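You operate a simulated robot arm through the tools that you are given. There is no shell and no other tool.

You are at the controls of a simulated robot arm. One attempt, no reset.

TASK
Dust out the console drawer, put the teal tin in it and shut it.
Fine: use the yellow duster and lay it back on the console; dust first. What is to be rubbed or washed off counts as gone when no trace of it is left.

It is judged by the outcome, as a careful person would: the job done as asked, and still so three seconds after it is handed in. It fails if anything else is knocked over, pushed out of place, dropped, spilled or broken.

THE ROBOT
A 7-joint arm with a two-finger gripper, fixed in place. Base frame: the origin is on the floor under the middle of its stand, x ahead of it, y to its left, z up. Lengths are in m, angles in rad, forces in N, time in s.
With the tool pointing down near the work surface it reaches from about 0.34 to 0.72 m from the base axis. Its first joint turns from -1.152 to 1.152 rad. Payload 2.45 kg.
The tool frame sits at the grasp point between the pads (the TCP): z along the fingers, y along the line on which they close. The tips reach 0.026 m beyond it. The gripper opens to 0.096 m; its body begins 0.069 m behind the TCP.
Orientation is that of the tool frame in the base frame, as [roll, pitch, yaw] about the fixed x, y, z axes, in that order (R = Rz(yaw) Ry(pitch) Rx(roll)). With the fingers straight down and closing along the base's y, the tool's x points along the base's -x, its y along +y and its z along -z.

THE INTERFACE
- The arm moves only by the tool drive_tool. Its argument "rows" is one flat list of numbers, 7 for each row, row after row: the shift along the base's x, y, z in m, then the turn, a rotation vector about the base's x, y, z in rad, then the opening, from 0 (shut) to 1 (fully open). In form: [tx, ty, tz, wx, wy, wz, grip, tx, ty, tz, wx, wy, wz, grip, ...]. A call has 1 to 20 rows; each row is the pose to reach, as a shift and turn from the pose commanded when the call began. A row lasts 0.2 s, in which the tool goes at most 0.05 m and 0.15 rad; a call with a longer step from one row to the next is refused whole, and so is a gripper value outside its range. Where a pose cannot be reached the arm comes as near as it can. A force on the tool above 40 N (or 10 N above the force at the start of the call, whichever is more), or a blocked arm, ends the call early, and 0.2 s more pass. Each finger travels about 0.05 m/s and halts on what it meets, pressing with about 23 N; the grip force reading is that of the motor and also rises with nothing between the fingers. The clock runs only during rows and for 0.2 s after the last one: add rows that repeat a pose to give the fingers time. It gives the time, the measured TCP pose, the force on the tool (base axes), the opening and the grip force at its end, in the units of the frame above (readings bear some noise), with the torque about the TCP (base axes, N m) and any sound that the robot's microphone picked up.
- Cameras (640 x 400 px; columns grow to the right, rows downward): "scene" is fixed at [0.1669, -0.3977, 1.4161]; the picture's right is [0.74, -0.67, 0.00], its down [-0.43, -0.48, -0.77] and it looks along [0.51, 0.57, -0.64] (base axes); focal length 288 px, centre (320, 200). "wrist" rides on the gripper at [0.082, 0.003, -0.098] in the tool frame; the picture's right is [-0.04, 1.00, 0.00], its down [-0.73, -0.03, -0.68] and it looks along [-0.68, -0.03, 0.73] (tool axes); focal length 256 px, centre (320, 200). There is no depth. A picture from a camera that has moved, and an enlarged one, comes with that camera's place and axes in the base frame and with its lens.
- camera(camera): a new picture of that camera. The clock stands still meanwhile.
- close_up(camera, box): a new picture of the part [left, top, right, bottom] of that camera's present view, enlarged. The clock stands still meanwhile.
- finish_job(): hands the job in; it is judged then, once.

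Nothing tells you positions but the pictures and the camera data. Unless the task says otherwise, let go and move clear before handing in.

The tools are called after "Emit:" by a JSON object that holds its "fn" and its "kwargs". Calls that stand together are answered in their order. drive_tool: Moves the arm, as the interface text tells. Its arguments: {"type":"object","properties":{"rows":{"type":"array","items":{"type":"number"}}},"required":["rows"]} The other tools are called the same way: camera (camera) takes a picture; close_up (camera, box) takes an enlarged picture of a part of a camera's view; finish_job () hands the job in.

At the start:

```text
time_s: 0.0
ee_pos: [0.3619, 0.0458, 1.2053]
tool_rot: [3.141, -0.001, -3.141]
wrist_force: [-0.5, 0.3, -1.2]
wrist_torque: [0.01, -0.06, 0.05]
gripper_width: 0.096
finger_force: 0.1
```

scene: 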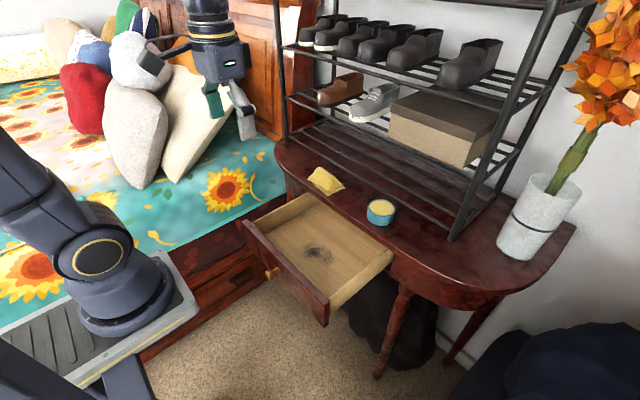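
wrist: 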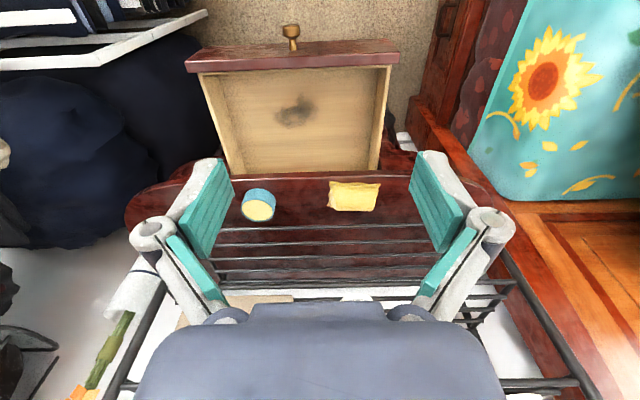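

I can see the drawer pulled open with a dark dust smudge near (0.50, -0.01, 0.795). The yellow duster is at about (0.64, 0.10, 0.91) and the teal tin at about (0.65, -0.10, 0.92), both at the front of the console below a shoe rack. I'll take enlarged pictures before I move anything.

Emit:
{"fn": "close_up", "kwargs": {"camera": "scene", "box": [230, 140, 430, 340]}}

Emit:
{"fn": "close_up", "kwargs": {"camera": "wrist", "box": [160, 10, 460, 200]}}

Emit:
{"fn": "close_up", "kwargs": {"camera": "wrist", "box": [120, 150, 520, 400]}}

Emit:
{"fn": "close_up", "kwargs": {"camera": "scene", "box": [260, 0, 580, 260]}}

```text
2.00 times, centred on (330, 240) of scene
camera zoom: at [0.1669, -0.3977, 1.4161], right [0.74, -0.67, 0.0], down [-0.43, -0.48, -0.77], along [0.51, 0.57, -0.64], focal length 575 px, centre (300, 120)
```

zoom: 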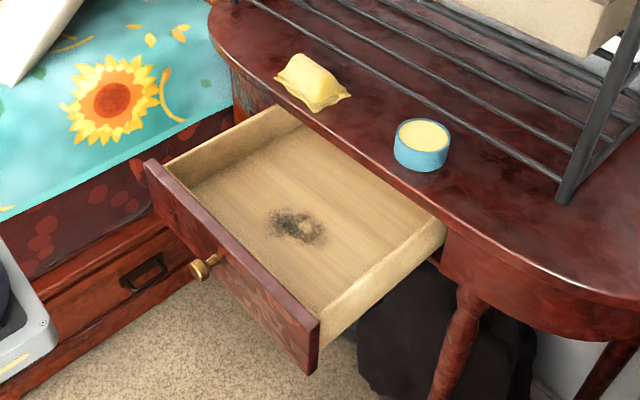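

```text
2.11 times, centred on (310, 105) of wrist
camera zoom: at [0.2785, 0.0479, 1.3027], right [0.04, 1.0, 0.0], down [0.73, -0.03, 0.68], along [0.68, -0.03, -0.73], focal length 539 px, centre (341, 400)
```

zoom: 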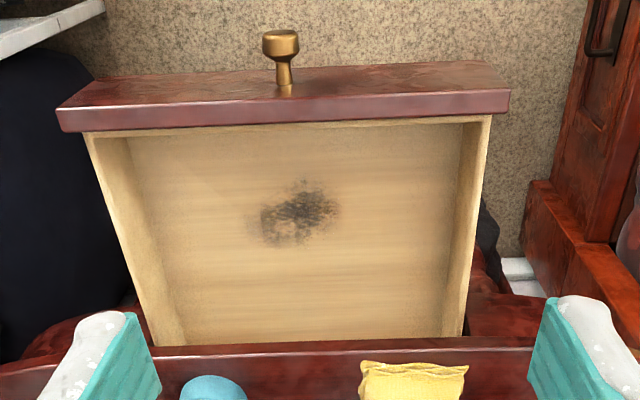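

```text
1.60 times, centred on (320, 275) of wrist
camera zoom: at [0.2785, 0.0479, 1.3027], right [0.04, 1.0, 0.0], down [0.73, -0.03, 0.68], along [0.68, -0.03, -0.73], focal length 410 px, centre (320, 80)
```

zoom: 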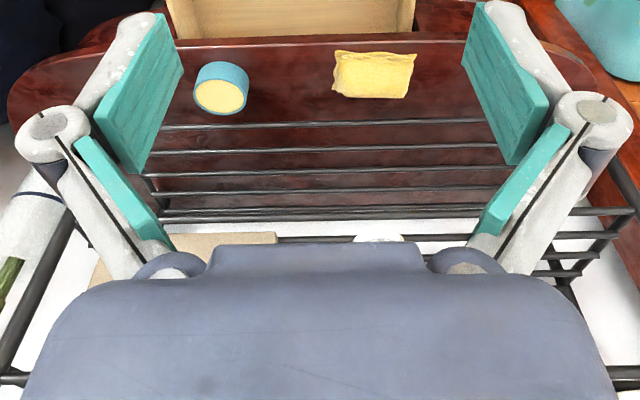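

```text
1.54 times, centred on (420, 130) of scene
camera zoom: at [0.1669, -0.3977, 1.4161], right [0.74, -0.67, 0.0], down [-0.43, -0.48, -0.77], along [0.51, 0.57, -0.64], focal length 442 px, centre (166, 308)
```

zoom: 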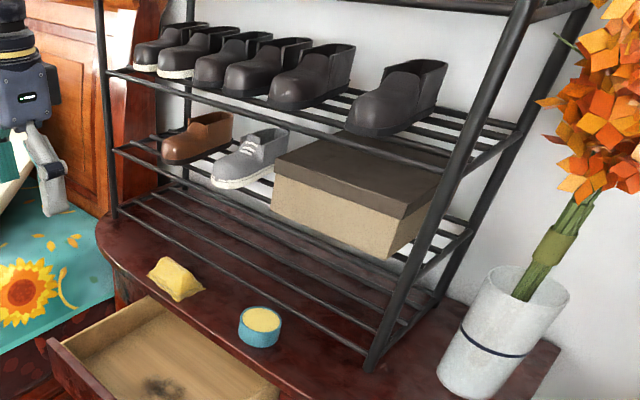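

The rack's front edge is at about x=0.71. The drawer runs y≈-0.15 to 0.15 with its floor at z≈0.795, and the smudge covers roughly x 0.47–0.535, y -0.05 to 0.04. Next I'll move above the duster with a slight backward lean to stay clear of the rack, then look closer.

Emit:
{"fn": "drive_tool", "kwargs": {"rows": [0.032, 0.006, -0.012, 0, -0.025, 0, 1, 0.064, 0.012, -0.024, 0, -0.05, 0, 1, 0.096, 0.018, -0.036, 0, -0.075, 0, 1, 0.128, 0.024, -0.048, 0, -0.1, 0, 1, 0.16, 0.03, -0.06, 0, -0.125, 0, 1, 0.192, 0.036, -0.072, 0, -0.15, 0, 1, 0.224, 0.045, -0.09, 0, -0.175, 0, 1, 0.25, 0.055, -0.11, 0, -0.2, 0, 1, 0.25, 0.055, -0.11, 0, -0.2, 0, 1]}}

Emit:
{"fn": "camera", "kwargs": {"camera": "wrist"}}

Emit:
{"fn": "camera", "kwargs": {"camera": "scene"}}

```text
time_s: 2.0
ee_pos: [0.6093, 0.1004, 1.0924]
tool_rot: [3.141, 0.2, 3.14]
wrist_force: [0.0, 0.1, -0.4]
wrist_torque: [0.01, -0.01, 0.0]
gripper_width: 0.096
finger_force: 0.0
```

```text
taken
camera wrist: at [0.5089, 0.1035, 1.1721], right [0.04, 1.0, 0.01], down [0.58, -0.03, 0.81], along [0.81, -0.03, -0.58], focal length 256 px, centre (320, 200)
```

wrist: 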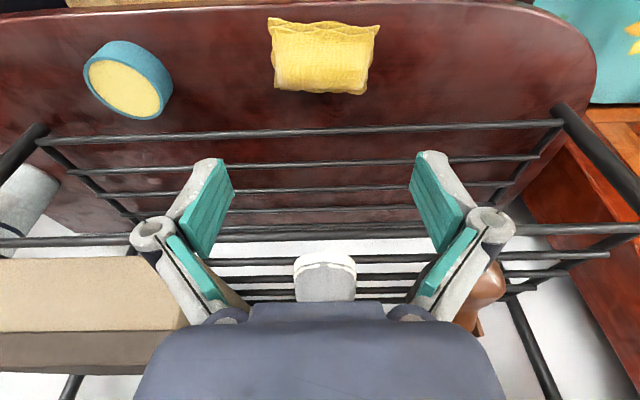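

```text
taken
```

scene: 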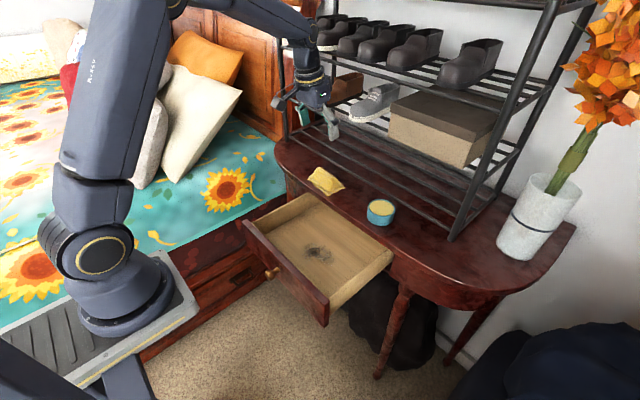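

The duster measures roughly 0.10 m along y and 0.06–0.07 m along x, so I may have to grip it across its short side. I'll enlarge both views to check its shape and how close the rack is.

Emit:
{"fn": "close_up", "kwargs": {"camera": "wrist", "box": [240, 0, 400, 100]}}

Emit:
{"fn": "close_up", "kwargs": {"camera": "scene", "box": [285, 150, 365, 200]}}

Emit:
{"fn": "close_up", "kwargs": {"camera": "scene", "box": [250, 60, 410, 160]}}

```text
4.00 times, centred on (320, 50) of wrist
camera zoom: at [0.5089, 0.1035, 1.1721], right [0.04, 1.0, 0.01], down [0.58, -0.03, 0.81], along [0.81, -0.03, -0.58], focal length 1024 px, centre (320, 800)
```

zoom: 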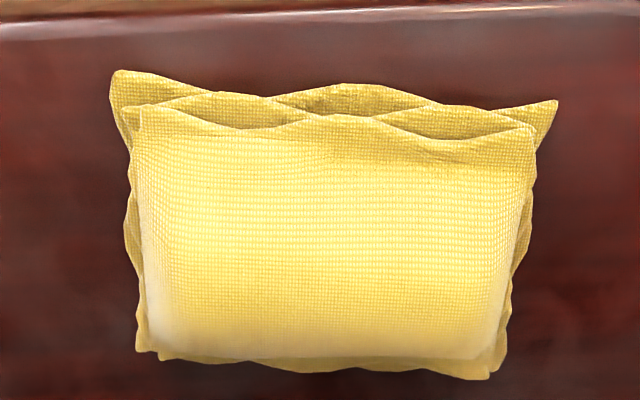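

```text
8.00 times, centred on (325, 175) of scene
camera zoom: at [0.1669, -0.3977, 1.4161], right [0.74, -0.67, 0.0], down [-0.43, -0.48, -0.77], along [0.51, 0.57, -0.64], focal length 2301 px, centre (280, 400)
```

zoom: 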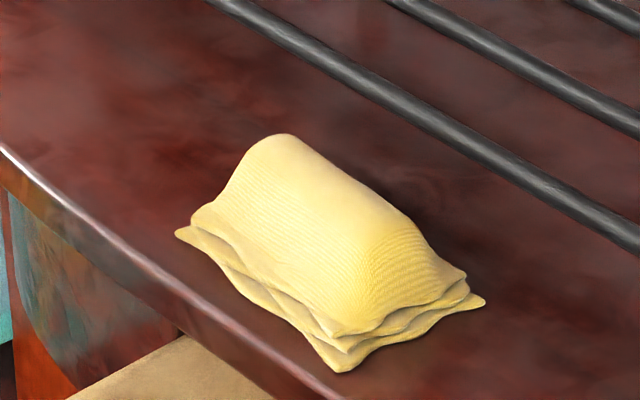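

```text
4.00 times, centred on (330, 110) of scene
camera zoom: at [0.1669, -0.3977, 1.4161], right [0.74, -0.67, 0.0], down [-0.43, -0.48, -0.77], along [0.51, 0.57, -0.64], focal length 1151 px, centre (280, 560)
```

zoom: 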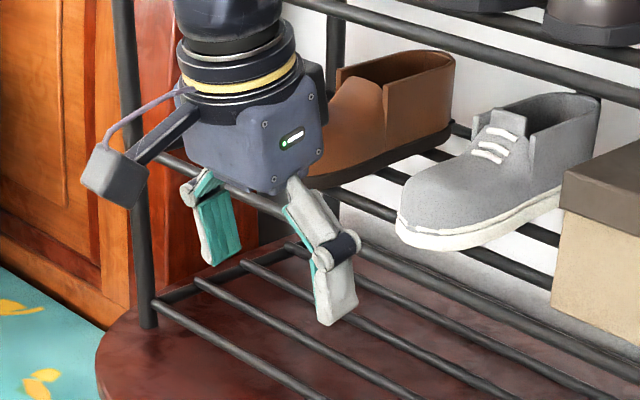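

The duster is a folded lump about 0.10 × 0.07 m at the base and about 0.04 m high, centred near (0.639, 0.106). The rack leaves no room to close across x, so I'll grip it end to end along y with the fingers fully open. I'll come down part way and check the alignment.

Emit:
{"fn": "drive_tool", "kwargs": {"rows": [0.01, 0.002, -0.03, 0, 0, 0, 1, 0.02, 0.004, -0.06, 0, 0, 0, 1, 0.03, 0.006, -0.09, 0, 0, 0, 1, 0.03, 0.006, -0.09, 0, 0, 0, 1]}}

Emit:
{"fn": "camera", "kwargs": {"camera": "wrist"}}

Emit:
{"fn": "close_up", "kwargs": {"camera": "scene", "box": [270, 80, 400, 210]}}

```text
time_s: 3.0
ee_pos: [0.639, 0.1066, 1.0039]
tool_rot: [3.141, 0.202, 3.141]
wrist_force: [-1.0, -0.5, -0.6]
wrist_torque: [-0.01, 0.0, 0.03]
gripper_width: 0.096
finger_force: 0.0
```

```text
taken
camera wrist: at [0.5388, 0.1092, 1.0835], right [0.04, 1.0, 0.01], down [0.58, -0.03, 0.81], along [0.81, -0.03, -0.58], focal length 256 px, centre (320, 200)
```

wrist: 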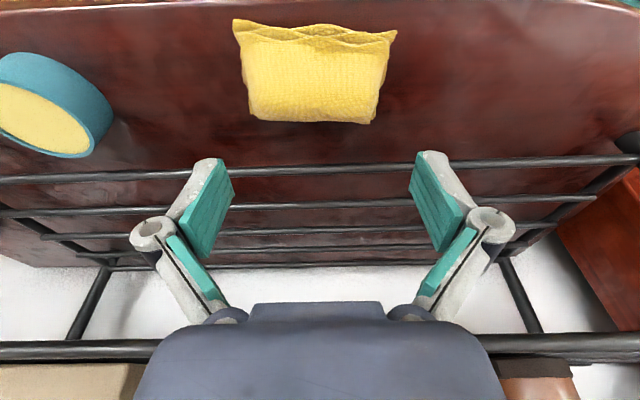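

```text
3.08 times, centred on (335, 145) of scene
camera zoom: at [0.1669, -0.3977, 1.4161], right [0.74, -0.67, 0.0], down [-0.43, -0.48, -0.77], along [0.51, 0.57, -0.64], focal length 885 px, centre (274, 369)
```

zoom: 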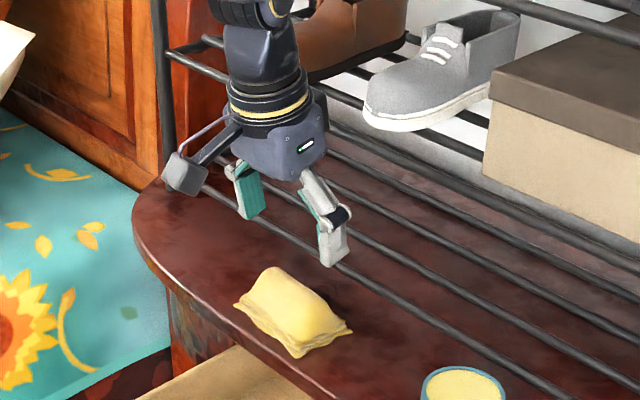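

The alignment is close: the duster's centre is at y≈0.103 and the rack's lowest front wire is at about (0.70, z 0.937). I'll correct y slightly and drop so the tips sit just above the duster's top.

Emit:
{"fn": "drive_tool", "kwargs": {"rows": [-0.002, -0.0036, -0.015, 0, 0, 0, 1, -0.004, -0.0036, -0.03, 0, 0, 0, 1, -0.004, -0.0036, -0.03, 0, 0, 0, 1]}}

Emit:
{"fn": "camera", "kwargs": {"camera": "wrist"}}

Emit:
{"fn": "close_up", "kwargs": {"camera": "scene", "box": [280, 100, 380, 200]}}

```text
time_s: 3.8
ee_pos: [0.6362, 0.1027, 0.9737]
tool_rot: [-3.14, 0.2, -3.141]
wrist_force: [-0.8, 0.4, -0.3]
wrist_torque: [0.02, 0.03, 0.0]
gripper_width: 0.0958
finger_force: 0.0
```

```text
taken
camera wrist: at [0.5359, 0.1056, 1.0538], right [0.04, 1.0, 0.01], down [0.58, -0.03, 0.81], along [0.81, -0.03, -0.58], focal length 256 px, centre (320, 200)
```

wrist: 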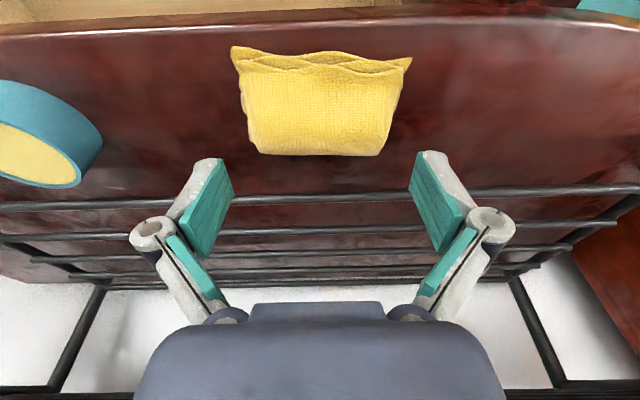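

```text
4.00 times, centred on (330, 150) of scene
camera zoom: at [0.1669, -0.3977, 1.4161], right [0.74, -0.67, 0.0], down [-0.43, -0.48, -0.77], along [0.51, 0.57, -0.64], focal length 1151 px, centre (280, 400)
```

zoom: 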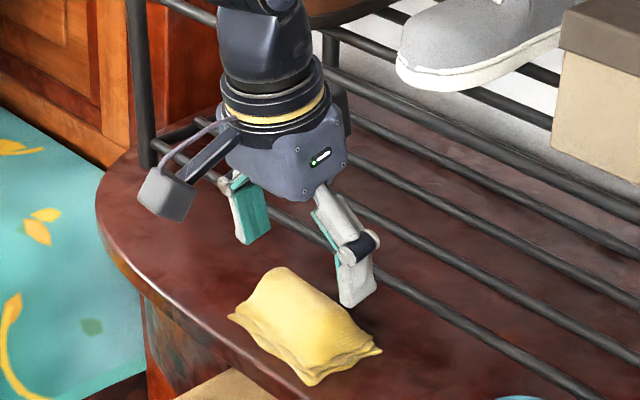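

The duster lies centred between the fingers, with its top at about z=0.935 and its body about 0.09 m long. I'll lower the fingers down past its ends.

Emit:
{"fn": "drive_tool", "kwargs": {"rows": [0.002, 0, -0.012, 0, 0, 0, 1, 0.003, 0, -0.024, 0, 0, 0, 1, 0.003, 0, -0.036, 0, 0, 0, 1, 0.003, 0, -0.036, 0, 0, 0, 1]}}

Emit:
{"fn": "camera", "kwargs": {"camera": "wrist"}}

Emit:
{"fn": "close_up", "kwargs": {"camera": "scene", "box": [280, 120, 380, 220]}}

```text
time_s: 4.8
ee_pos: [0.6385, 0.1023, 0.9377]
tool_rot: [-3.141, 0.201, -3.141]
wrist_force: [0.4, -0.2, -0.4]
wrist_torque: [-0.02, -0.01, 0.03]
gripper_width: 0.0962
finger_force: 0.1
```

```text
taken
camera wrist: at [0.5393, 0.1053, 1.0174], right [0.04, 1.0, 0.01], down [0.58, -0.03, 0.81], along [0.81, -0.03, -0.58], focal length 256 px, centre (320, 200)
```

wrist: 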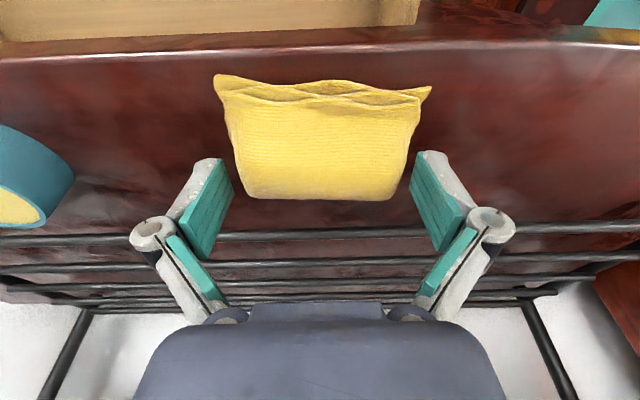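

```text
4.00 times, centred on (330, 170) of scene
camera zoom: at [0.1669, -0.3977, 1.4161], right [0.74, -0.67, 0.0], down [-0.43, -0.48, -0.77], along [0.51, 0.57, -0.64], focal length 1151 px, centre (280, 320)
```

zoom: 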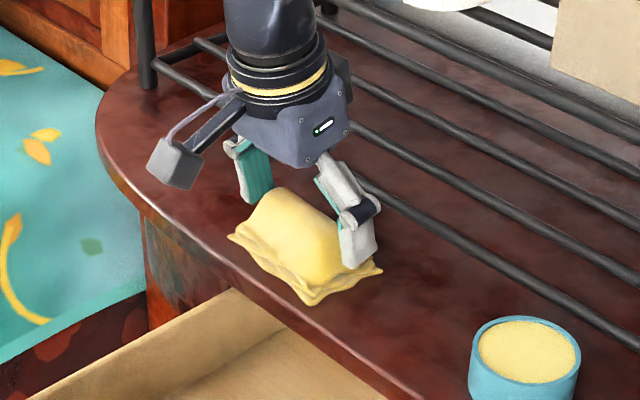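

The pads now straddle the ends of the duster with no contact force. Next I'll close on it.

Emit:
{"fn": "drive_tool", "kwargs": {"rows": [0, 0, -0.002, 0, 0, 0, 0.8, 0, 0, -0.002, 0, 0, 0, 0.6, 0, 0, -0.002, 0, 0, 0, 0.4, 0, 0, -0.002, 0, 0, 0, 0.2, 0, 0, -0.002, 0, 0, 0, 0.0, 0, 0, -0.002, 0, 0, 0, 0.0]}}

Emit:
{"fn": "camera", "kwargs": {"camera": "wrist"}}

Emit:
{"fn": "close_up", "kwargs": {"camera": "scene", "box": [280, 120, 380, 220]}}

```text
time_s: 6.2
ee_pos: [0.6386, 0.1024, 0.935]
tool_rot: [3.142, 0.2, 3.141]
wrist_force: [0.0, 0.6, 5.7]
wrist_torque: [0.05, 0.02, -0.12]
gripper_width: 0.0727
finger_force: 22.9
```

```text
taken
camera wrist: at [0.5393, 0.1051, 1.0162], right [0.04, 1.0, 0.01], down [0.58, -0.03, 0.81], along [0.81, -0.03, -0.58], focal length 256 px, centre (320, 200)
```

wrist: 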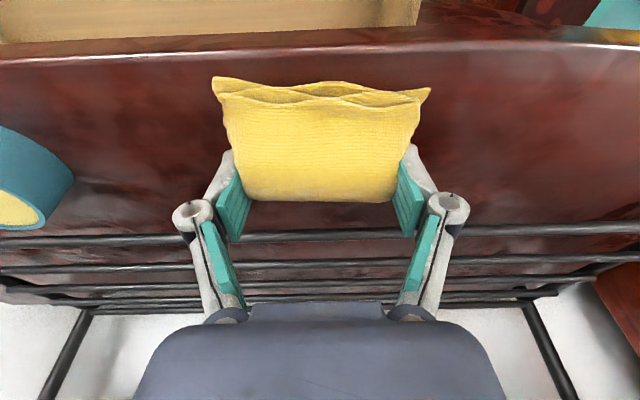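

```text
4.00 times, centred on (330, 170) of scene
camera zoom: at [0.1668, -0.3977, 1.4161], right [0.74, -0.67, 0.0], down [-0.43, -0.48, -0.77], along [0.51, 0.57, -0.64], focal length 1151 px, centre (280, 320)
```

zoom: 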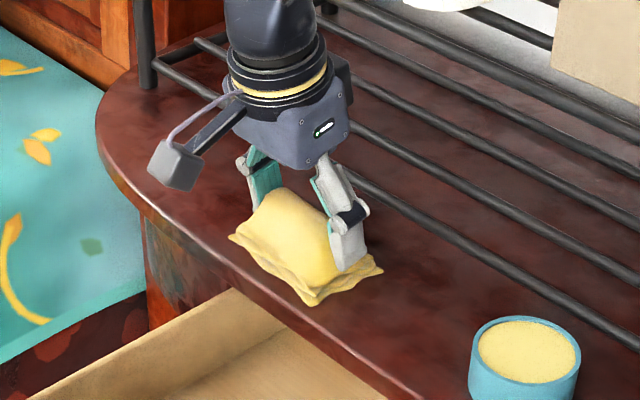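

The grip stopped at 0.073 m with about 23 N, so the duster is held. I'll lift it straight up and check it stays.

Emit:
{"fn": "drive_tool", "kwargs": {"rows": [0, 0, 0.01, 0, 0, 0, 0, 0, 0, 0.025, 0, 0, 0, 0, -0.01, 0, 0.05, 0, 0, 0, 0, -0.02, 0, 0.075, 0, 0, 0, 0, -0.02, 0, 0.075, 0, 0, 0, 0]}}

Emit:
{"fn": "camera", "kwargs": {"camera": "wrist"}}

Emit:
{"fn": "camera", "kwargs": {"camera": "scene"}}

```text
time_s: 7.4
ee_pos: [0.6198, 0.1021, 1.0103]
tool_rot: [-3.141, 0.199, -3.141]
wrist_force: [0.6, 0.4, -1.3]
wrist_torque: [-0.03, 0.02, 0.02]
gripper_width: 0.0727
finger_force: 23.2
```

```text
taken
camera wrist: at [0.5189, 0.1049, 1.0914], right [0.04, 1.0, 0.01], down [0.58, -0.03, 0.81], along [0.81, -0.03, -0.59], focal length 256 px, centre (320, 200)
```

wrist: 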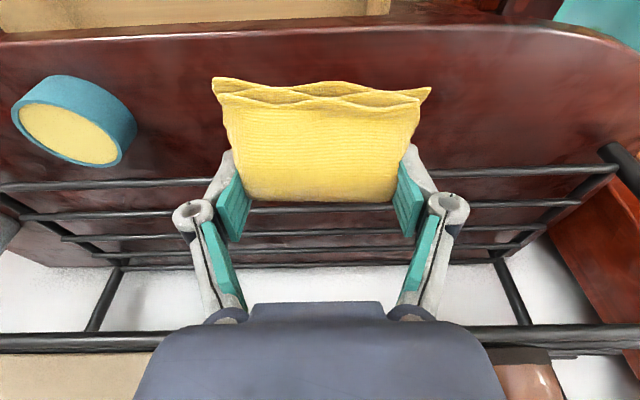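

```text
taken
```

scene: 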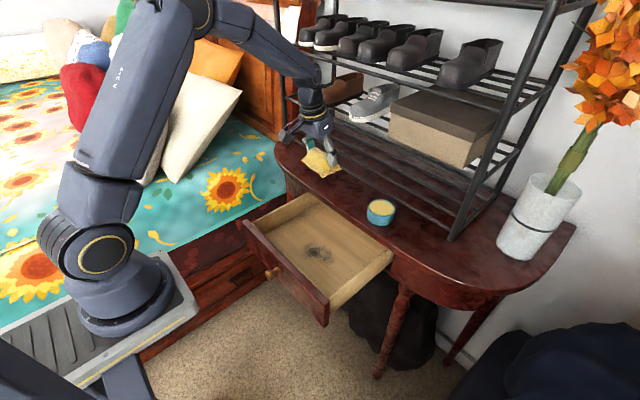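

The duster came up cleanly. I'll carry it over the drawer's smudge at the same tilt, so its flat base stays level, and lower it to just above the drawer floor.

Emit:
{"fn": "drive_tool", "kwargs": {"rows": [-0.03, -0.0275, 0, 0, 0, 0, 0, -0.06, -0.055, 0, 0, 0, 0, 0, -0.09, -0.0825, 0, 0, 0, 0, 0, -0.12, -0.11, 0, 0, 0, 0, 0, -0.12, -0.11, -0.04, 0, 0, 0, 0, -0.12, -0.11, -0.08, 0, 0, 0, 0, -0.12, -0.11, -0.12, 0, 0, 0, 0, -0.12, -0.11, -0.15, 0, 0, 0, 0, -0.12, -0.11, -0.15, 0, 0, 0, 0]}}

Emit:
{"fn": "camera", "kwargs": {"camera": "wrist"}}

Emit:
{"fn": "close_up", "kwargs": {"camera": "scene", "box": [230, 140, 430, 340]}}

```text
time_s: 9.4
ee_pos: [0.5005, -0.0063, 0.8628]
tool_rot: [3.141, 0.201, 3.141]
wrist_force: [-0.2, -0.1, -0.9]
wrist_torque: [0.0, 0.04, 0.02]
gripper_width: 0.0724
finger_force: 22.6
```

```text
taken
camera wrist: at [0.3995, -0.0043, 0.9429], right [0.04, 1.0, 0.01], down [0.58, -0.03, 0.81], along [0.81, -0.03, -0.58], focal length 256 px, centre (320, 200)
```

wrist: 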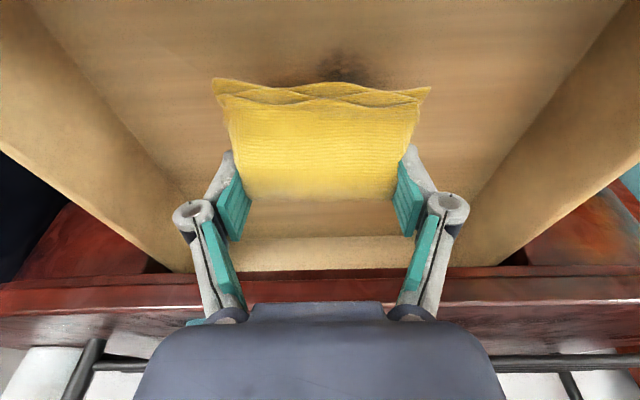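

```text
2.00 times, centred on (330, 240) of scene
camera zoom: at [0.1669, -0.3977, 1.4161], right [0.74, -0.67, 0.0], down [-0.43, -0.48, -0.77], along [0.51, 0.57, -0.64], focal length 575 px, centre (300, 120)
```

zoom: 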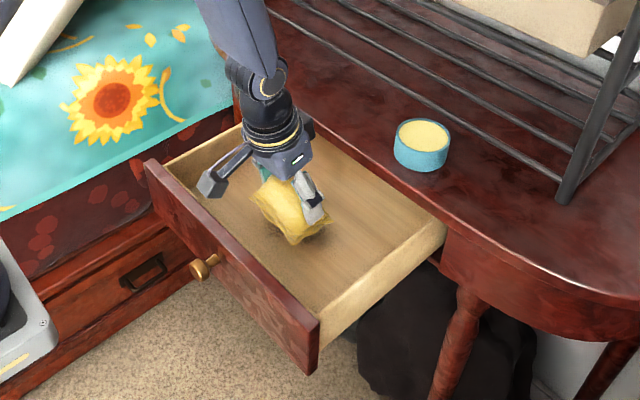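

The duster is right above the smudge with clear space on all sides. I'll lower in small steps to find the floor.

Emit:
{"fn": "drive_tool", "kwargs": {"rows": [0, 0, -0.01, 0, 0, 0, 0, 0, 0, -0.018, 0, 0, 0, 0, 0, 0, -0.024, 0, 0, 0, 0, 0, 0, -0.028, 0, 0, 0, 0, 0, 0, -0.028, 0, 0, 0, 0]}}

```text
time_s: 10.6
ee_pos: [0.5011, -0.0057, 0.8337]
tool_rot: [-3.141, 0.201, -3.141]
wrist_force: [0.4, -0.2, -0.2]
wrist_torque: [-0.03, 0.05, 0.0]
gripper_width: 0.0723
finger_force: 23.1
```

Emit:
{"fn": "drive_tool", "kwargs": {"rows": [0, 0, -0.003, 0, 0, 0, 0, 0, 0, -0.005, 0, 0, 0, 0, 0, 0, -0.005, 0, 0, 0, 0]}}

Emit:
{"fn": "camera", "kwargs": {"camera": "wrist"}}

```text
time_s: 11.4
ee_pos: [0.5002, -0.0064, 0.8294]
tool_rot: [-3.141, 0.201, 3.141]
wrist_force: [-0.7, 0.7, -0.5]
wrist_torque: [-0.01, 0.0, -0.01]
gripper_width: 0.0722
finger_force: 23.4
```

```text
taken
camera wrist: at [0.4003, -0.0043, 0.909], right [0.04, 1.0, 0.01], down [0.58, -0.03, 0.81], along [0.81, -0.03, -0.58], focal length 256 px, centre (320, 200)
```

wrist: 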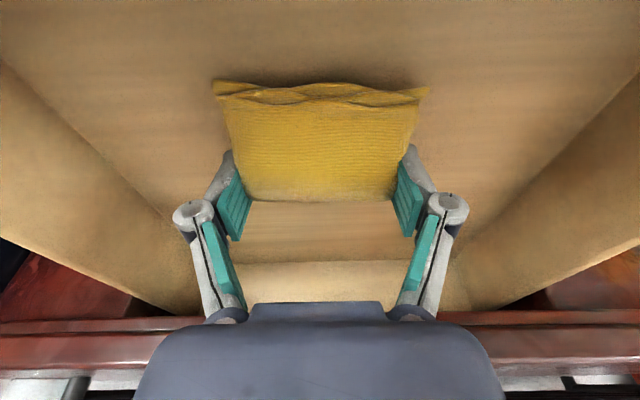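

There's no contact yet, and the drawer's back wall is visible at about x=0.68. I'll keep lowering in small steps.

Emit:
{"fn": "drive_tool", "kwargs": {"rows": [0, 0, -0.002, 0, 0, 0, 0, 0, 0, -0.004, 0, 0, 0, 0, 0, 0, -0.004, 0, 0, 0, 0]}}

```text
time_s: 12.2
ee_pos: [0.501, -0.0076, 0.825]
tool_rot: [-3.141, 0.2, 3.141]
wrist_force: [0.4, 0.2, -0.2]
wrist_torque: [0.01, 0.0, 0.0]
gripper_width: 0.0725
finger_force: 23.2
```

Emit:
{"fn": "drive_tool", "kwargs": {"rows": [0, 0, -0.002, 0, 0, 0, 0, 0, 0, -0.004, 0, 0, 0, 0, 0, 0, -0.004, 0, 0, 0, 0]}}

Emit:
{"fn": "close_up", "kwargs": {"camera": "wrist", "box": [160, 40, 480, 240]}}

Emit:
{"fn": "close_up", "kwargs": {"camera": "scene", "box": [280, 190, 380, 290]}}

```text
time_s: 13.0
ee_pos: [0.4993, -0.006, 0.8205]
tool_rot: [3.141, 0.202, -3.141]
wrist_force: [-0.7, 0.1, 8.3]
wrist_torque: [0.12, 0.06, -0.08]
gripper_width: 0.0721
finger_force: 23.0
```

```text
2.00 times, centred on (320, 140) of wrist
camera zoom: at [0.3999, -0.0039, 0.9007], right [0.04, 1.0, 0.01], down [0.58, -0.03, 0.81], along [0.81, -0.03, -0.58], focal length 512 px, centre (320, 320)
```

zoom: 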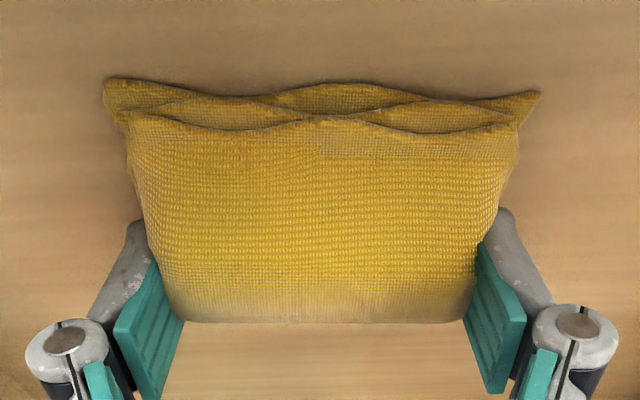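

```text
4.00 times, centred on (330, 240) of scene
camera zoom: at [0.1668, -0.3978, 1.4161], right [0.74, -0.67, 0.0], down [-0.43, -0.48, -0.77], along [0.51, 0.57, -0.64], focal length 1151 px, centre (280, 40)
```

zoom: 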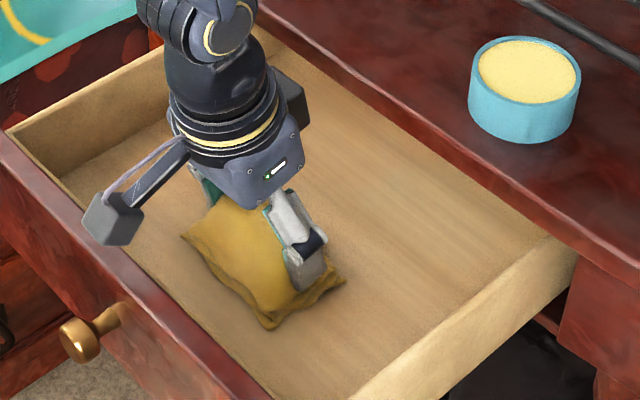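

I have contact at about 8 N, so the drawer floor corresponds to TCP z≈0.82. I'll wipe with y strokes over the smudged area, shifting a little in x.

Emit:
{"fn": "drive_tool", "kwargs": {"rows": [0, -0.02, 0, 0, 0, 0, 0, 0, -0.04, 0, 0, 0, 0, 0, 0, -0.01, 0, 0, 0, 0, 0, 0, 0.02, 0, 0, 0, 0, 0, 0, 0.045, 0, 0, 0, 0, 0, -0.02, 0.045, 0, 0, 0, 0, 0, -0.02, 0.015, 0, 0, 0, 0, 0, -0.02, -0.015, 0, 0, 0, 0, 0, -0.02, -0.045, 0, 0, 0, 0, 0, 0, -0.045, 0, 0, 0, 0, 0, 0.02, -0.045, 0, 0, 0, 0, 0, 0.02, -0.015, 0, 0, 0, 0, 0, 0.02, 0.015, 0, 0, 0, 0, 0, 0.02, 0.045, 0, 0, 0, 0, 0, 0, 0.045, 0, 0, 0, 0, 0, 0, 0.015, 0, 0, 0, 0, 0, 0, -0.015, 0, 0, 0, 0, 0, 0, -0.045, 0, 0, 0, 0, 0, 0, -0.02, 0, 0, 0, 0, 0, 0, 0, 0, 0, 0, 0, 0]}}

Emit:
{"fn": "close_up", "kwargs": {"camera": "scene", "box": [230, 180, 410, 340]}}

Emit:
{"fn": "camera", "kwargs": {"camera": "wrist"}}

```text
time_s: 17.2
ee_pos: [0.4999, -0.0106, 0.8209]
tool_rot: [-3.141, 0.202, 3.141]
wrist_force: [-0.4, 0.5, 0.8]
wrist_torque: [0.08, -0.02, -0.06]
gripper_width: 0.0717
finger_force: 23.5
```

```text
2.50 times, centred on (320, 260) of scene
camera zoom: at [0.1669, -0.3978, 1.4161], right [0.74, -0.67, 0.0], down [-0.43, -0.48, -0.77], along [0.51, 0.57, -0.64], focal length 719 px, centre (320, 50)
```

zoom: 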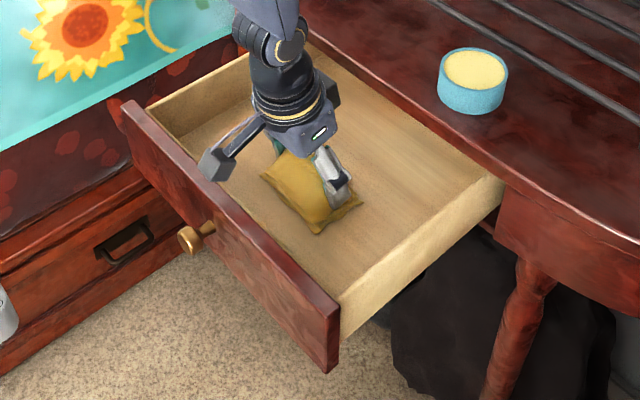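

```text
taken
camera wrist: at [0.399, -0.0077, 0.9007], right [0.04, 1.0, 0.01], down [0.58, -0.03, 0.81], along [0.81, -0.03, -0.58], focal length 256 px, centre (320, 200)
```

wrist: 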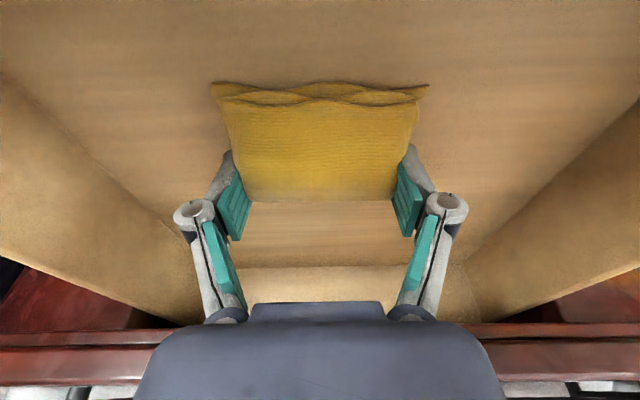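

The visible floor looks clean, but the spot under the duster is hidden. I'll lift clear and look.

Emit:
{"fn": "drive_tool", "kwargs": {"rows": [0, 0, 0.04, 0, 0, 0, 0, 0, 0, 0.08, 0, 0, 0, 0, 0, 0.03, 0.115, 0, 0, 0, 0, 0, 0.075, 0.13, 0, 0, 0, 0, 0, 0.12, 0.14, 0, 0, 0, 0, 0, 0.12, 0.14, 0, 0, 0, 0]}}

Emit:
{"fn": "close_up", "kwargs": {"camera": "scene", "box": [250, 190, 390, 310]}}

Emit:
{"fn": "camera", "kwargs": {"camera": "wrist"}}

```text
time_s: 18.6
ee_pos: [0.4955, 0.1151, 0.964]
tool_rot: [-3.14, 0.198, 3.139]
wrist_force: [1.1, 0.0, -0.7]
wrist_torque: [0.02, 0.03, -0.01]
gripper_width: 0.0715
finger_force: 23.2
```

```text
3.33 times, centred on (320, 250) of scene
camera zoom: at [0.1669, -0.3977, 1.4161], right [0.74, -0.67, 0.0], down [-0.43, -0.48, -0.77], along [0.51, 0.57, -0.64], focal length 959 px, centre (320, 33)
```

zoom: 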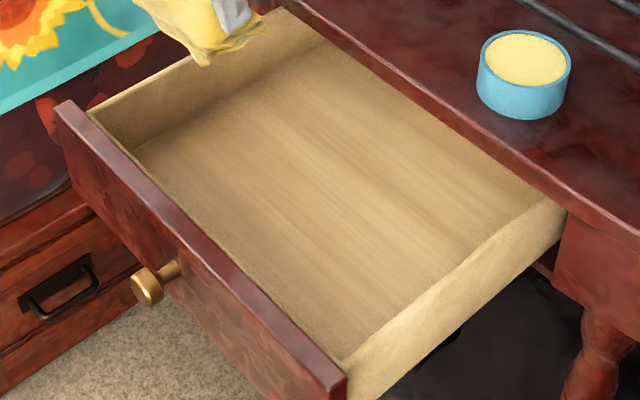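

```text
taken
camera wrist: at [0.3964, 0.1168, 1.0432], right [0.04, 1.0, 0.01], down [0.58, -0.03, 0.81], along [0.81, -0.03, -0.58], focal length 256 px, centre (320, 200)
```

wrist: 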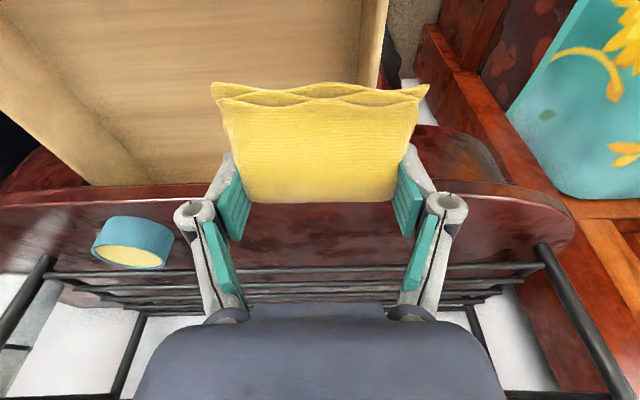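

The smudge appears gone. I'll check the floor at higher magnification for faint residue before putting the duster back.

Emit:
{"fn": "close_up", "kwargs": {"camera": "scene", "box": [295, 235, 345, 270]}}

Emit:
{"fn": "close_up", "kwargs": {"camera": "scene", "box": [265, 195, 385, 295]}}

Emit:
{"fn": "close_up", "kwargs": {"camera": "wrist", "box": [0, 0, 400, 200]}}

```text
11.43 times, centred on (320, 252) of scene
camera zoom: at [0.1669, -0.3977, 1.4161], right [0.74, -0.67, 0.0], down [-0.43, -0.48, -0.77], along [0.51, 0.57, -0.64], focal length 3287 px, centre (320, -400)
```

zoom: 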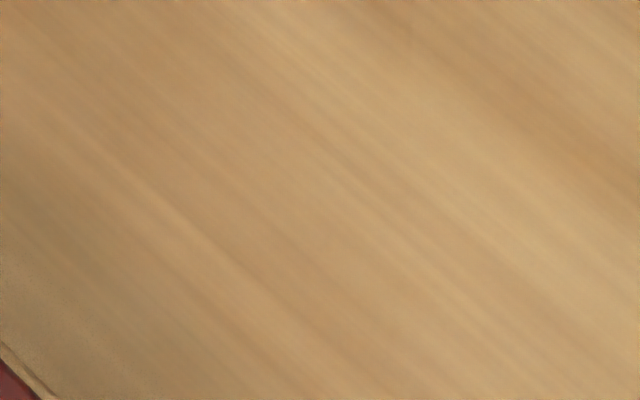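

```text
4.00 times, centred on (325, 245) of scene
camera zoom: at [0.1669, -0.3977, 1.4161], right [0.74, -0.67, 0.0], down [-0.43, -0.48, -0.77], along [0.51, 0.57, -0.64], focal length 1151 px, centre (300, 20)
```

zoom: 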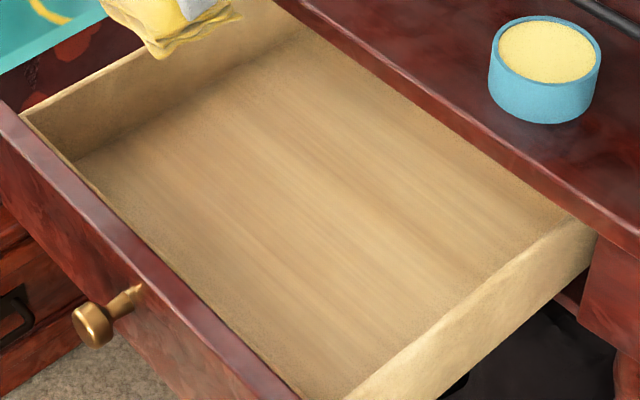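

```text
1.60 times, centred on (200, 100) of wrist
camera zoom: at [0.3964, 0.1168, 1.0432], right [0.04, 1.0, 0.01], down [0.58, -0.03, 0.81], along [0.81, -0.03, -0.58], focal length 410 px, centre (512, 360)
```

zoom: 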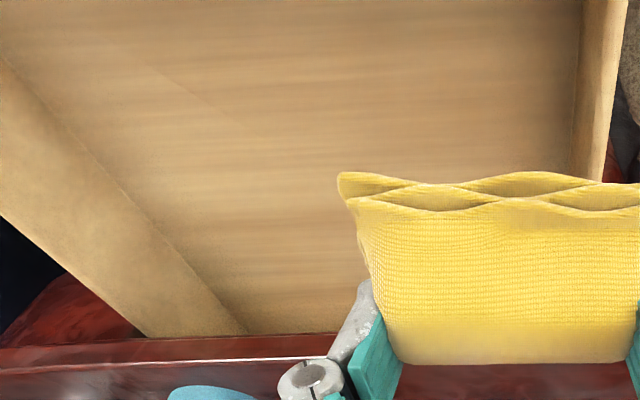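

The floor looks clean even enlarged, but contact had gone light by the end of the wipe. I'll make a second, slightly firmer and wider pass to be sure.

Emit:
{"fn": "drive_tool", "kwargs": {"rows": [0, -0.045, -0.01, 0, 0, 0, 0, 0, -0.09, -0.025, 0, 0, 0, 0, 0, -0.12, -0.06, 0, 0, 0, 0, 0, -0.12, -0.1, 0, 0, 0, 0, 0, -0.12, -0.13, 0, 0, 0, 0, 0, -0.12, -0.14, 0, 0, 0, 0, 0, -0.12, -0.1425, 0, 0, 0, 0, 0, -0.12, -0.1425, 0, 0, 0, 0]}}

```text
time_s: 20.4
ee_pos: [0.5042, -0.0082, 0.8195]
tool_rot: [3.14, 0.212, 3.14]
wrist_force: [-1.3, -0.5, 9.1]
wrist_torque: [0.1, 0.23, -0.02]
gripper_width: 0.0721
finger_force: 23.0
stopped in row 8: the force on the tool passed its limit at 41 N (the readings are from after the stop); the commanded pose is now the measured one
```

The last step touched down a bit hard and stopped; it's now resting at about 9 N. I'll raise half a millimetre and run the second set of strokes.

Emit:
{"fn": "drive_tool", "kwargs": {"rows": [-0.004, 0, 0.0005, 0, 0.01, 0, 0, -0.004, -0.025, 0.0005, 0, 0.01, 0, 0, -0.004, -0.05, 0.0005, 0, 0.01, 0, 0, -0.024, -0.05, 0.0005, 0, 0.01, 0, 0, -0.024, -0.02, 0.0005, 0, 0.01, 0, 0, -0.024, 0.01, 0.0005, 0, 0.01, 0, 0, -0.024, 0.045, 0.0005, 0, 0.01, 0, 0, -0.004, 0.045, 0.0005, 0, 0.01, 0, 0, -0.004, 0.015, 0.0003, 0, 0.01, 0, 0, -0.004, -0.015, 0.0003, 0, 0.01, 0, 0, -0.004, -0.05, 0.0003, 0, 0.01, 0, 0, 0.018, -0.05, 0.0003, 0, 0.01, 0, 0, 0.018, -0.02, 0.0003, 0, 0.01, 0, 0, 0.018, 0.015, 0.0003, 0, 0.01, 0, 0, 0.018, 0.045, 0.0003, 0, 0.01, 0, 0, -0.004, 0.045, 0, 0, 0.01, 0, 0, -0.004, 0.015, 0, 0, 0.01, 0, 0, -0.004, -0.02, 0, 0, 0.01, 0, 0, -0.004, -0.045, 0, 0, 0.01, 0, 0, -0.004, -0.01, 0, 0, 0.01, 0, 0]}}

```text
time_s: 24.6
ee_pos: [0.4992, -0.0183, 0.8219]
tool_rot: [-3.141, 0.198, 3.14]
wrist_force: [0.4, 0.9, 0.1]
wrist_torque: [-0.01, 0.03, -0.02]
gripper_width: 0.0715
finger_force: 23.0
```

Contact was light again at the end, so I'll press down gently until I feel the floor and do a final set of strokes.

Emit:
{"fn": "drive_tool", "kwargs": {"rows": [0, 0, -0.001, 0, 0, 0, 0, 0, 0, -0.002, 0, 0, 0, 0, 0, 0, -0.002, 0, 0, 0, 0]}}

```text
time_s: 25.4
ee_pos: [0.5015, -0.0181, 0.8198]
tool_rot: [-3.141, 0.204, 3.141]
wrist_force: [-1.6, 3.2, 27.2]
wrist_torque: [0.3, 0.34, -0.13]
gripper_width: 0.0715
finger_force: 22.9
```

Emit:
{"fn": "drive_tool", "kwargs": {"rows": [0, 0.008, 0.0006, 0, 0, 0, 0, 0, 0.035, 0.0006, 0, 0, 0, 0, 0, 0.055, 0.0006, 0, 0, 0, 0, -0.02, 0.055, 0.0006, 0, 0, 0, 0, -0.02, 0.025, 0.0006, 0, 0, 0, 0, -0.02, -0.005, 0.0006, 0, 0, 0, 0, -0.02, -0.035, 0.0006, 0, 0, 0, 0, 0, -0.035, 0.0006, 0, 0, 0, 0, 0, 0, 0.0006, 0, 0, 0, 0, 0, 0.03, 0.0006, 0, 0, 0, 0, 0, 0.055, 0.0006, 0, 0, 0, 0, 0.02, 0.055, 0.0006, 0, 0, 0, 0, 0.02, 0.025, 0.0006, 0, 0, 0, 0, 0.02, -0.005, 0.0006, 0, 0, 0, 0, 0.02, -0.035, 0.0006, 0, 0, 0, 0, 0, -0.035, 0.0006, 0, 0, 0, 0, 0, 0.01, 0.0006, 0, 0, 0, 0]}}

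```text
time_s: 26.8
ee_pos: [0.4811, -0.0053, 0.8199]
tool_rot: [3.139, 0.204, 3.14]
wrist_force: [-1.6, -4.6, 12.0]
wrist_torque: [-0.19, 0.39, 0.01]
gripper_width: 0.0717
finger_force: 23.1
stopped in row 6: the force on the tool passed its limit at 42 N (the readings are from after the stop); the commanded pose is now the measured one
```

That pass covered the area with firm pressure before stopping. I'll lift clear and inspect again.

Emit:
{"fn": "drive_tool", "kwargs": {"rows": [0, 0, 0.02, 0, 0, 0, 0, 0, 0, 0.06, 0, 0, 0, 0, 0, 0, 0.1, 0, 0, 0, 0, 0, 0.04, 0.125, 0, 0, 0, 0, 0, 0.085, 0.14, 0, 0, 0, 0, 0, 0.125, 0.14, 0, 0, 0, 0, 0, 0.125, 0.14, 0, 0, 0, 0]}}

Emit:
{"fn": "close_up", "kwargs": {"camera": "scene", "box": [235, 180, 415, 330]}}

Emit:
{"fn": "camera", "kwargs": {"camera": "wrist"}}

```text
time_s: 28.4
ee_pos: [0.4786, 0.1209, 0.9602]
tool_rot: [3.138, 0.204, 3.14]
wrist_force: [0.6, -0.1, -0.4]
wrist_torque: [0.03, -0.01, -0.03]
gripper_width: 0.0713
finger_force: 23.1
```

```text
2.67 times, centred on (325, 255) of scene
camera zoom: at [0.1669, -0.3977, 1.4161], right [0.74, -0.67, 0.0], down [-0.43, -0.48, -0.77], along [0.51, 0.57, -0.64], focal length 767 px, centre (307, 53)
```

zoom: 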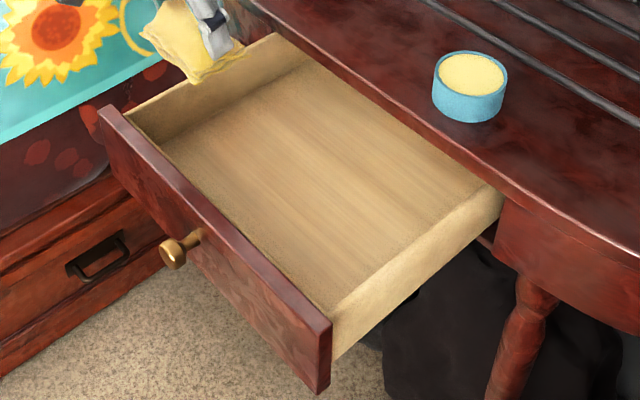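

```text
taken
camera wrist: at [0.3778, 0.122, 1.0412], right [0.04, 1.0, 0.01], down [0.58, -0.03, 0.81], along [0.81, -0.02, -0.58], focal length 256 px, centre (320, 200)
```

wrist: 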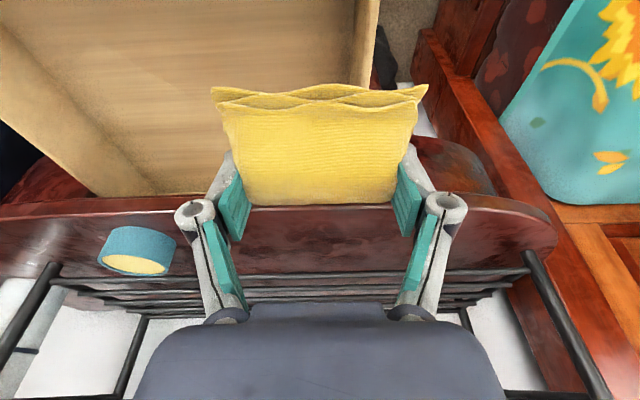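

The drawer floor is spotless and the drawer hasn't shifted. Next I'll return the duster to its original spot on the console.

Emit:
{"fn": "drive_tool", "kwargs": {"rows": [0, 0, 0.04, 0, 0, 0, 0, 0.04, -0.005, 0.045, 0, 0, 0, 0, 0.08, -0.01, 0.045, 0, 0, 0, 0, 0.12, -0.0145, 0.045, 0, 0, 0, 0, 0.16, -0.0185, 0.04, 0, 0, 0, 0, 0.16, -0.0185, 0.01, 0, 0, 0, 0, 0.16, -0.0185, -0.01, 0, 0, 0, 0, 0.16, -0.0185, -0.018, 0, 0, 0, 0, 0.16, -0.0185, -0.018, 0, 0, 0, 0]}}

Emit:
{"fn": "camera", "kwargs": {"camera": "wrist"}}

Emit:
{"fn": "close_up", "kwargs": {"camera": "scene", "box": [280, 120, 400, 230]}}

```text
time_s: 30.4
ee_pos: [0.6409, 0.1052, 0.9402]
tool_rot: [3.138, 0.204, 3.14]
wrist_force: [0.4, 0.5, -0.2]
wrist_torque: [0.0, -0.02, 0.01]
gripper_width: 0.0711
finger_force: 23.1
```

```text
taken
camera wrist: at [0.5403, 0.1068, 1.0202], right [0.04, 1.0, 0.01], down [0.58, -0.03, 0.81], along [0.81, -0.02, -0.58], focal length 256 px, centre (320, 200)
```

wrist: 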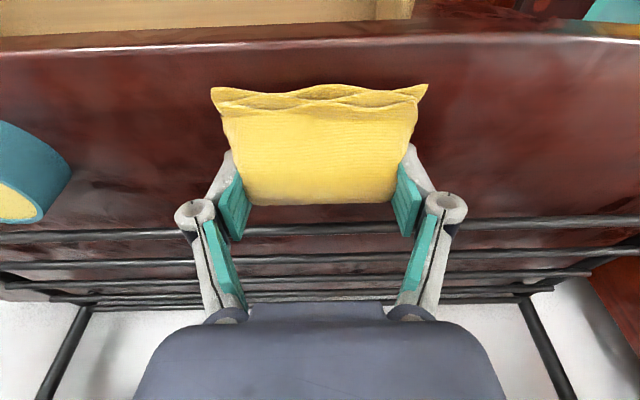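

```text
3.64 times, centred on (340, 175) of scene
camera zoom: at [0.1669, -0.3977, 1.4161], right [0.74, -0.67, 0.0], down [-0.43, -0.48, -0.77], along [0.51, 0.57, -0.64], focal length 1046 px, centre (247, 291)
```

zoom: 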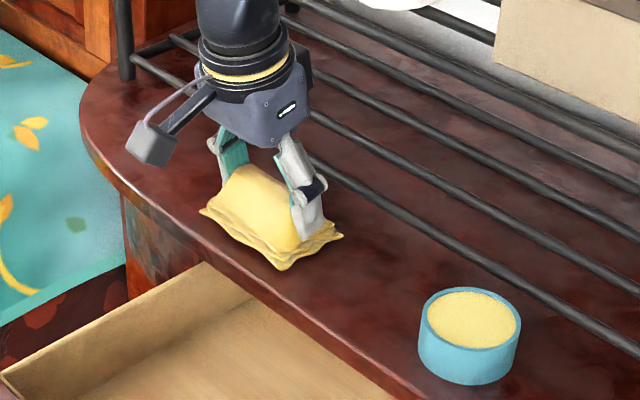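

The duster is over its original place, still slightly above the surface. I'll lower gently to contact.

Emit:
{"fn": "drive_tool", "kwargs": {"rows": [0, 0, -0.002, 0, 0, 0, 0, 0, 0, -0.004, 0, 0, 0, 0, 0, 0, -0.004, 0, 0, 0, 0]}}

```text
time_s: 31.1
ee_pos: [0.642, 0.1029, 0.9365]
tool_rot: [3.136, 0.203, -3.14]
wrist_force: [0.0, 0.1, -0.5]
wrist_torque: [0.0, 0.01, -0.03]
gripper_width: 0.0709
finger_force: 22.8
```

Emit:
{"fn": "drive_tool", "kwargs": {"rows": [0, 0, -0.0015, 0, 0, 0, 0, 0, 0, -0.003, 0, 0, 0, 0, 0, 0, -0.003, 0, 0, 0, 0]}}

```text
time_s: 31.9
ee_pos: [0.6405, 0.1036, 0.9354]
tool_rot: [3.138, 0.205, -3.14]
wrist_force: [-5.5, -0.3, 15.1]
wrist_torque: [-0.26, 0.58, -0.06]
gripper_width: 0.0711
finger_force: 22.7
```

The duster is resting on the console with about 15 N. I'll ease up slightly, open the fingers, and rise straight up.

Emit:
{"fn": "drive_tool", "kwargs": {"rows": [0, 0, 0.001, 0, 0, 0, 0.1, 0, 0, 0.001, 0, 0, 0, 0.6, 0, 0, 0.001, 0, 0, 0, 0.9, 0, 0, 0.001, 0, 0, 0, 1, 0, 0, 0.001, 0, 0, 0, 1, 0, 0, 0.001, 0, 0, 0, 1]}}

Emit:
{"fn": "camera", "kwargs": {"camera": "wrist"}}

```text
time_s: 33.4
ee_pos: [0.6416, 0.1024, 0.9362]
tool_rot: [3.138, 0.205, -3.139]
wrist_force: [0.0, -0.6, -0.6]
wrist_torque: [0.01, -0.02, 0.03]
gripper_width: 0.096
finger_force: 0.1
```

```text
taken
camera wrist: at [0.5398, 0.1048, 1.0153], right [0.04, 1.0, 0.01], down [0.58, -0.03, 0.81], along [0.81, -0.02, -0.58], focal length 256 px, centre (320, 200)
```

wrist: 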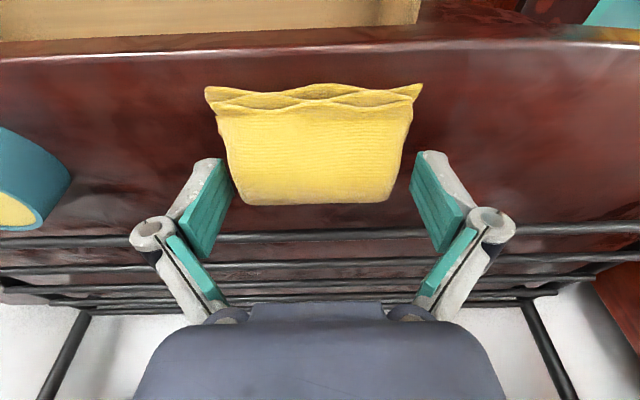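

The duster is free but a little nearer the left pad. I'll shift 4 mm toward −y to centre on it and then rise straight up.

Emit:
{"fn": "drive_tool", "kwargs": {"rows": [0, -0.004, 0.0, 0, 0, 0, 1, 0, -0.004, 0.01, 0, 0, 0, 1, 0, -0.004, 0.03, 0, 0, 0, 1, -0.01, -0.004, 0.06, 0, 0, 0, 1, -0.03, -0.004, 0.1, 0, 0, 0, 1, -0.03, -0.004, 0.1, 0, 0, 0, 1]}}

Emit:
{"fn": "camera", "kwargs": {"camera": "wrist"}}

Emit:
{"fn": "camera", "kwargs": {"camera": "scene"}}

```text
time_s: 34.8
ee_pos: [0.6088, 0.0975, 1.0331]
tool_rot: [3.139, 0.201, -3.139]
wrist_force: [-0.6, -0.3, -0.4]
wrist_torque: [-0.01, -0.02, 0.01]
gripper_width: 0.0962
finger_force: 0.2
```

```text
taken
camera wrist: at [0.5081, 0.0992, 1.113], right [0.04, 1.0, 0.01], down [0.58, -0.03, 0.81], along [0.81, -0.02, -0.58], focal length 256 px, centre (320, 200)
```

wrist: 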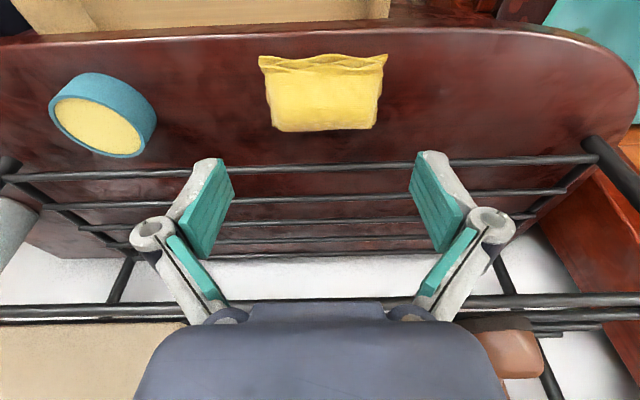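

```text
taken
```

scene: 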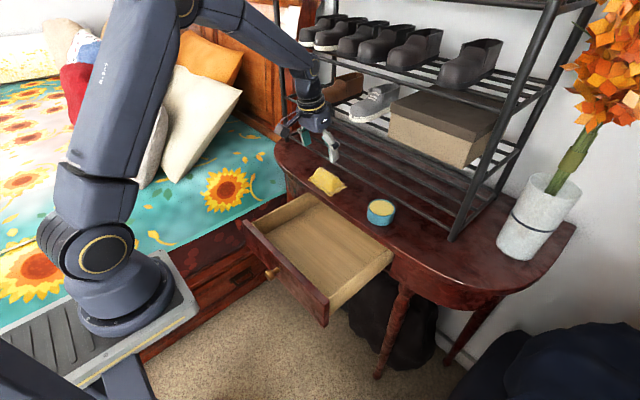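

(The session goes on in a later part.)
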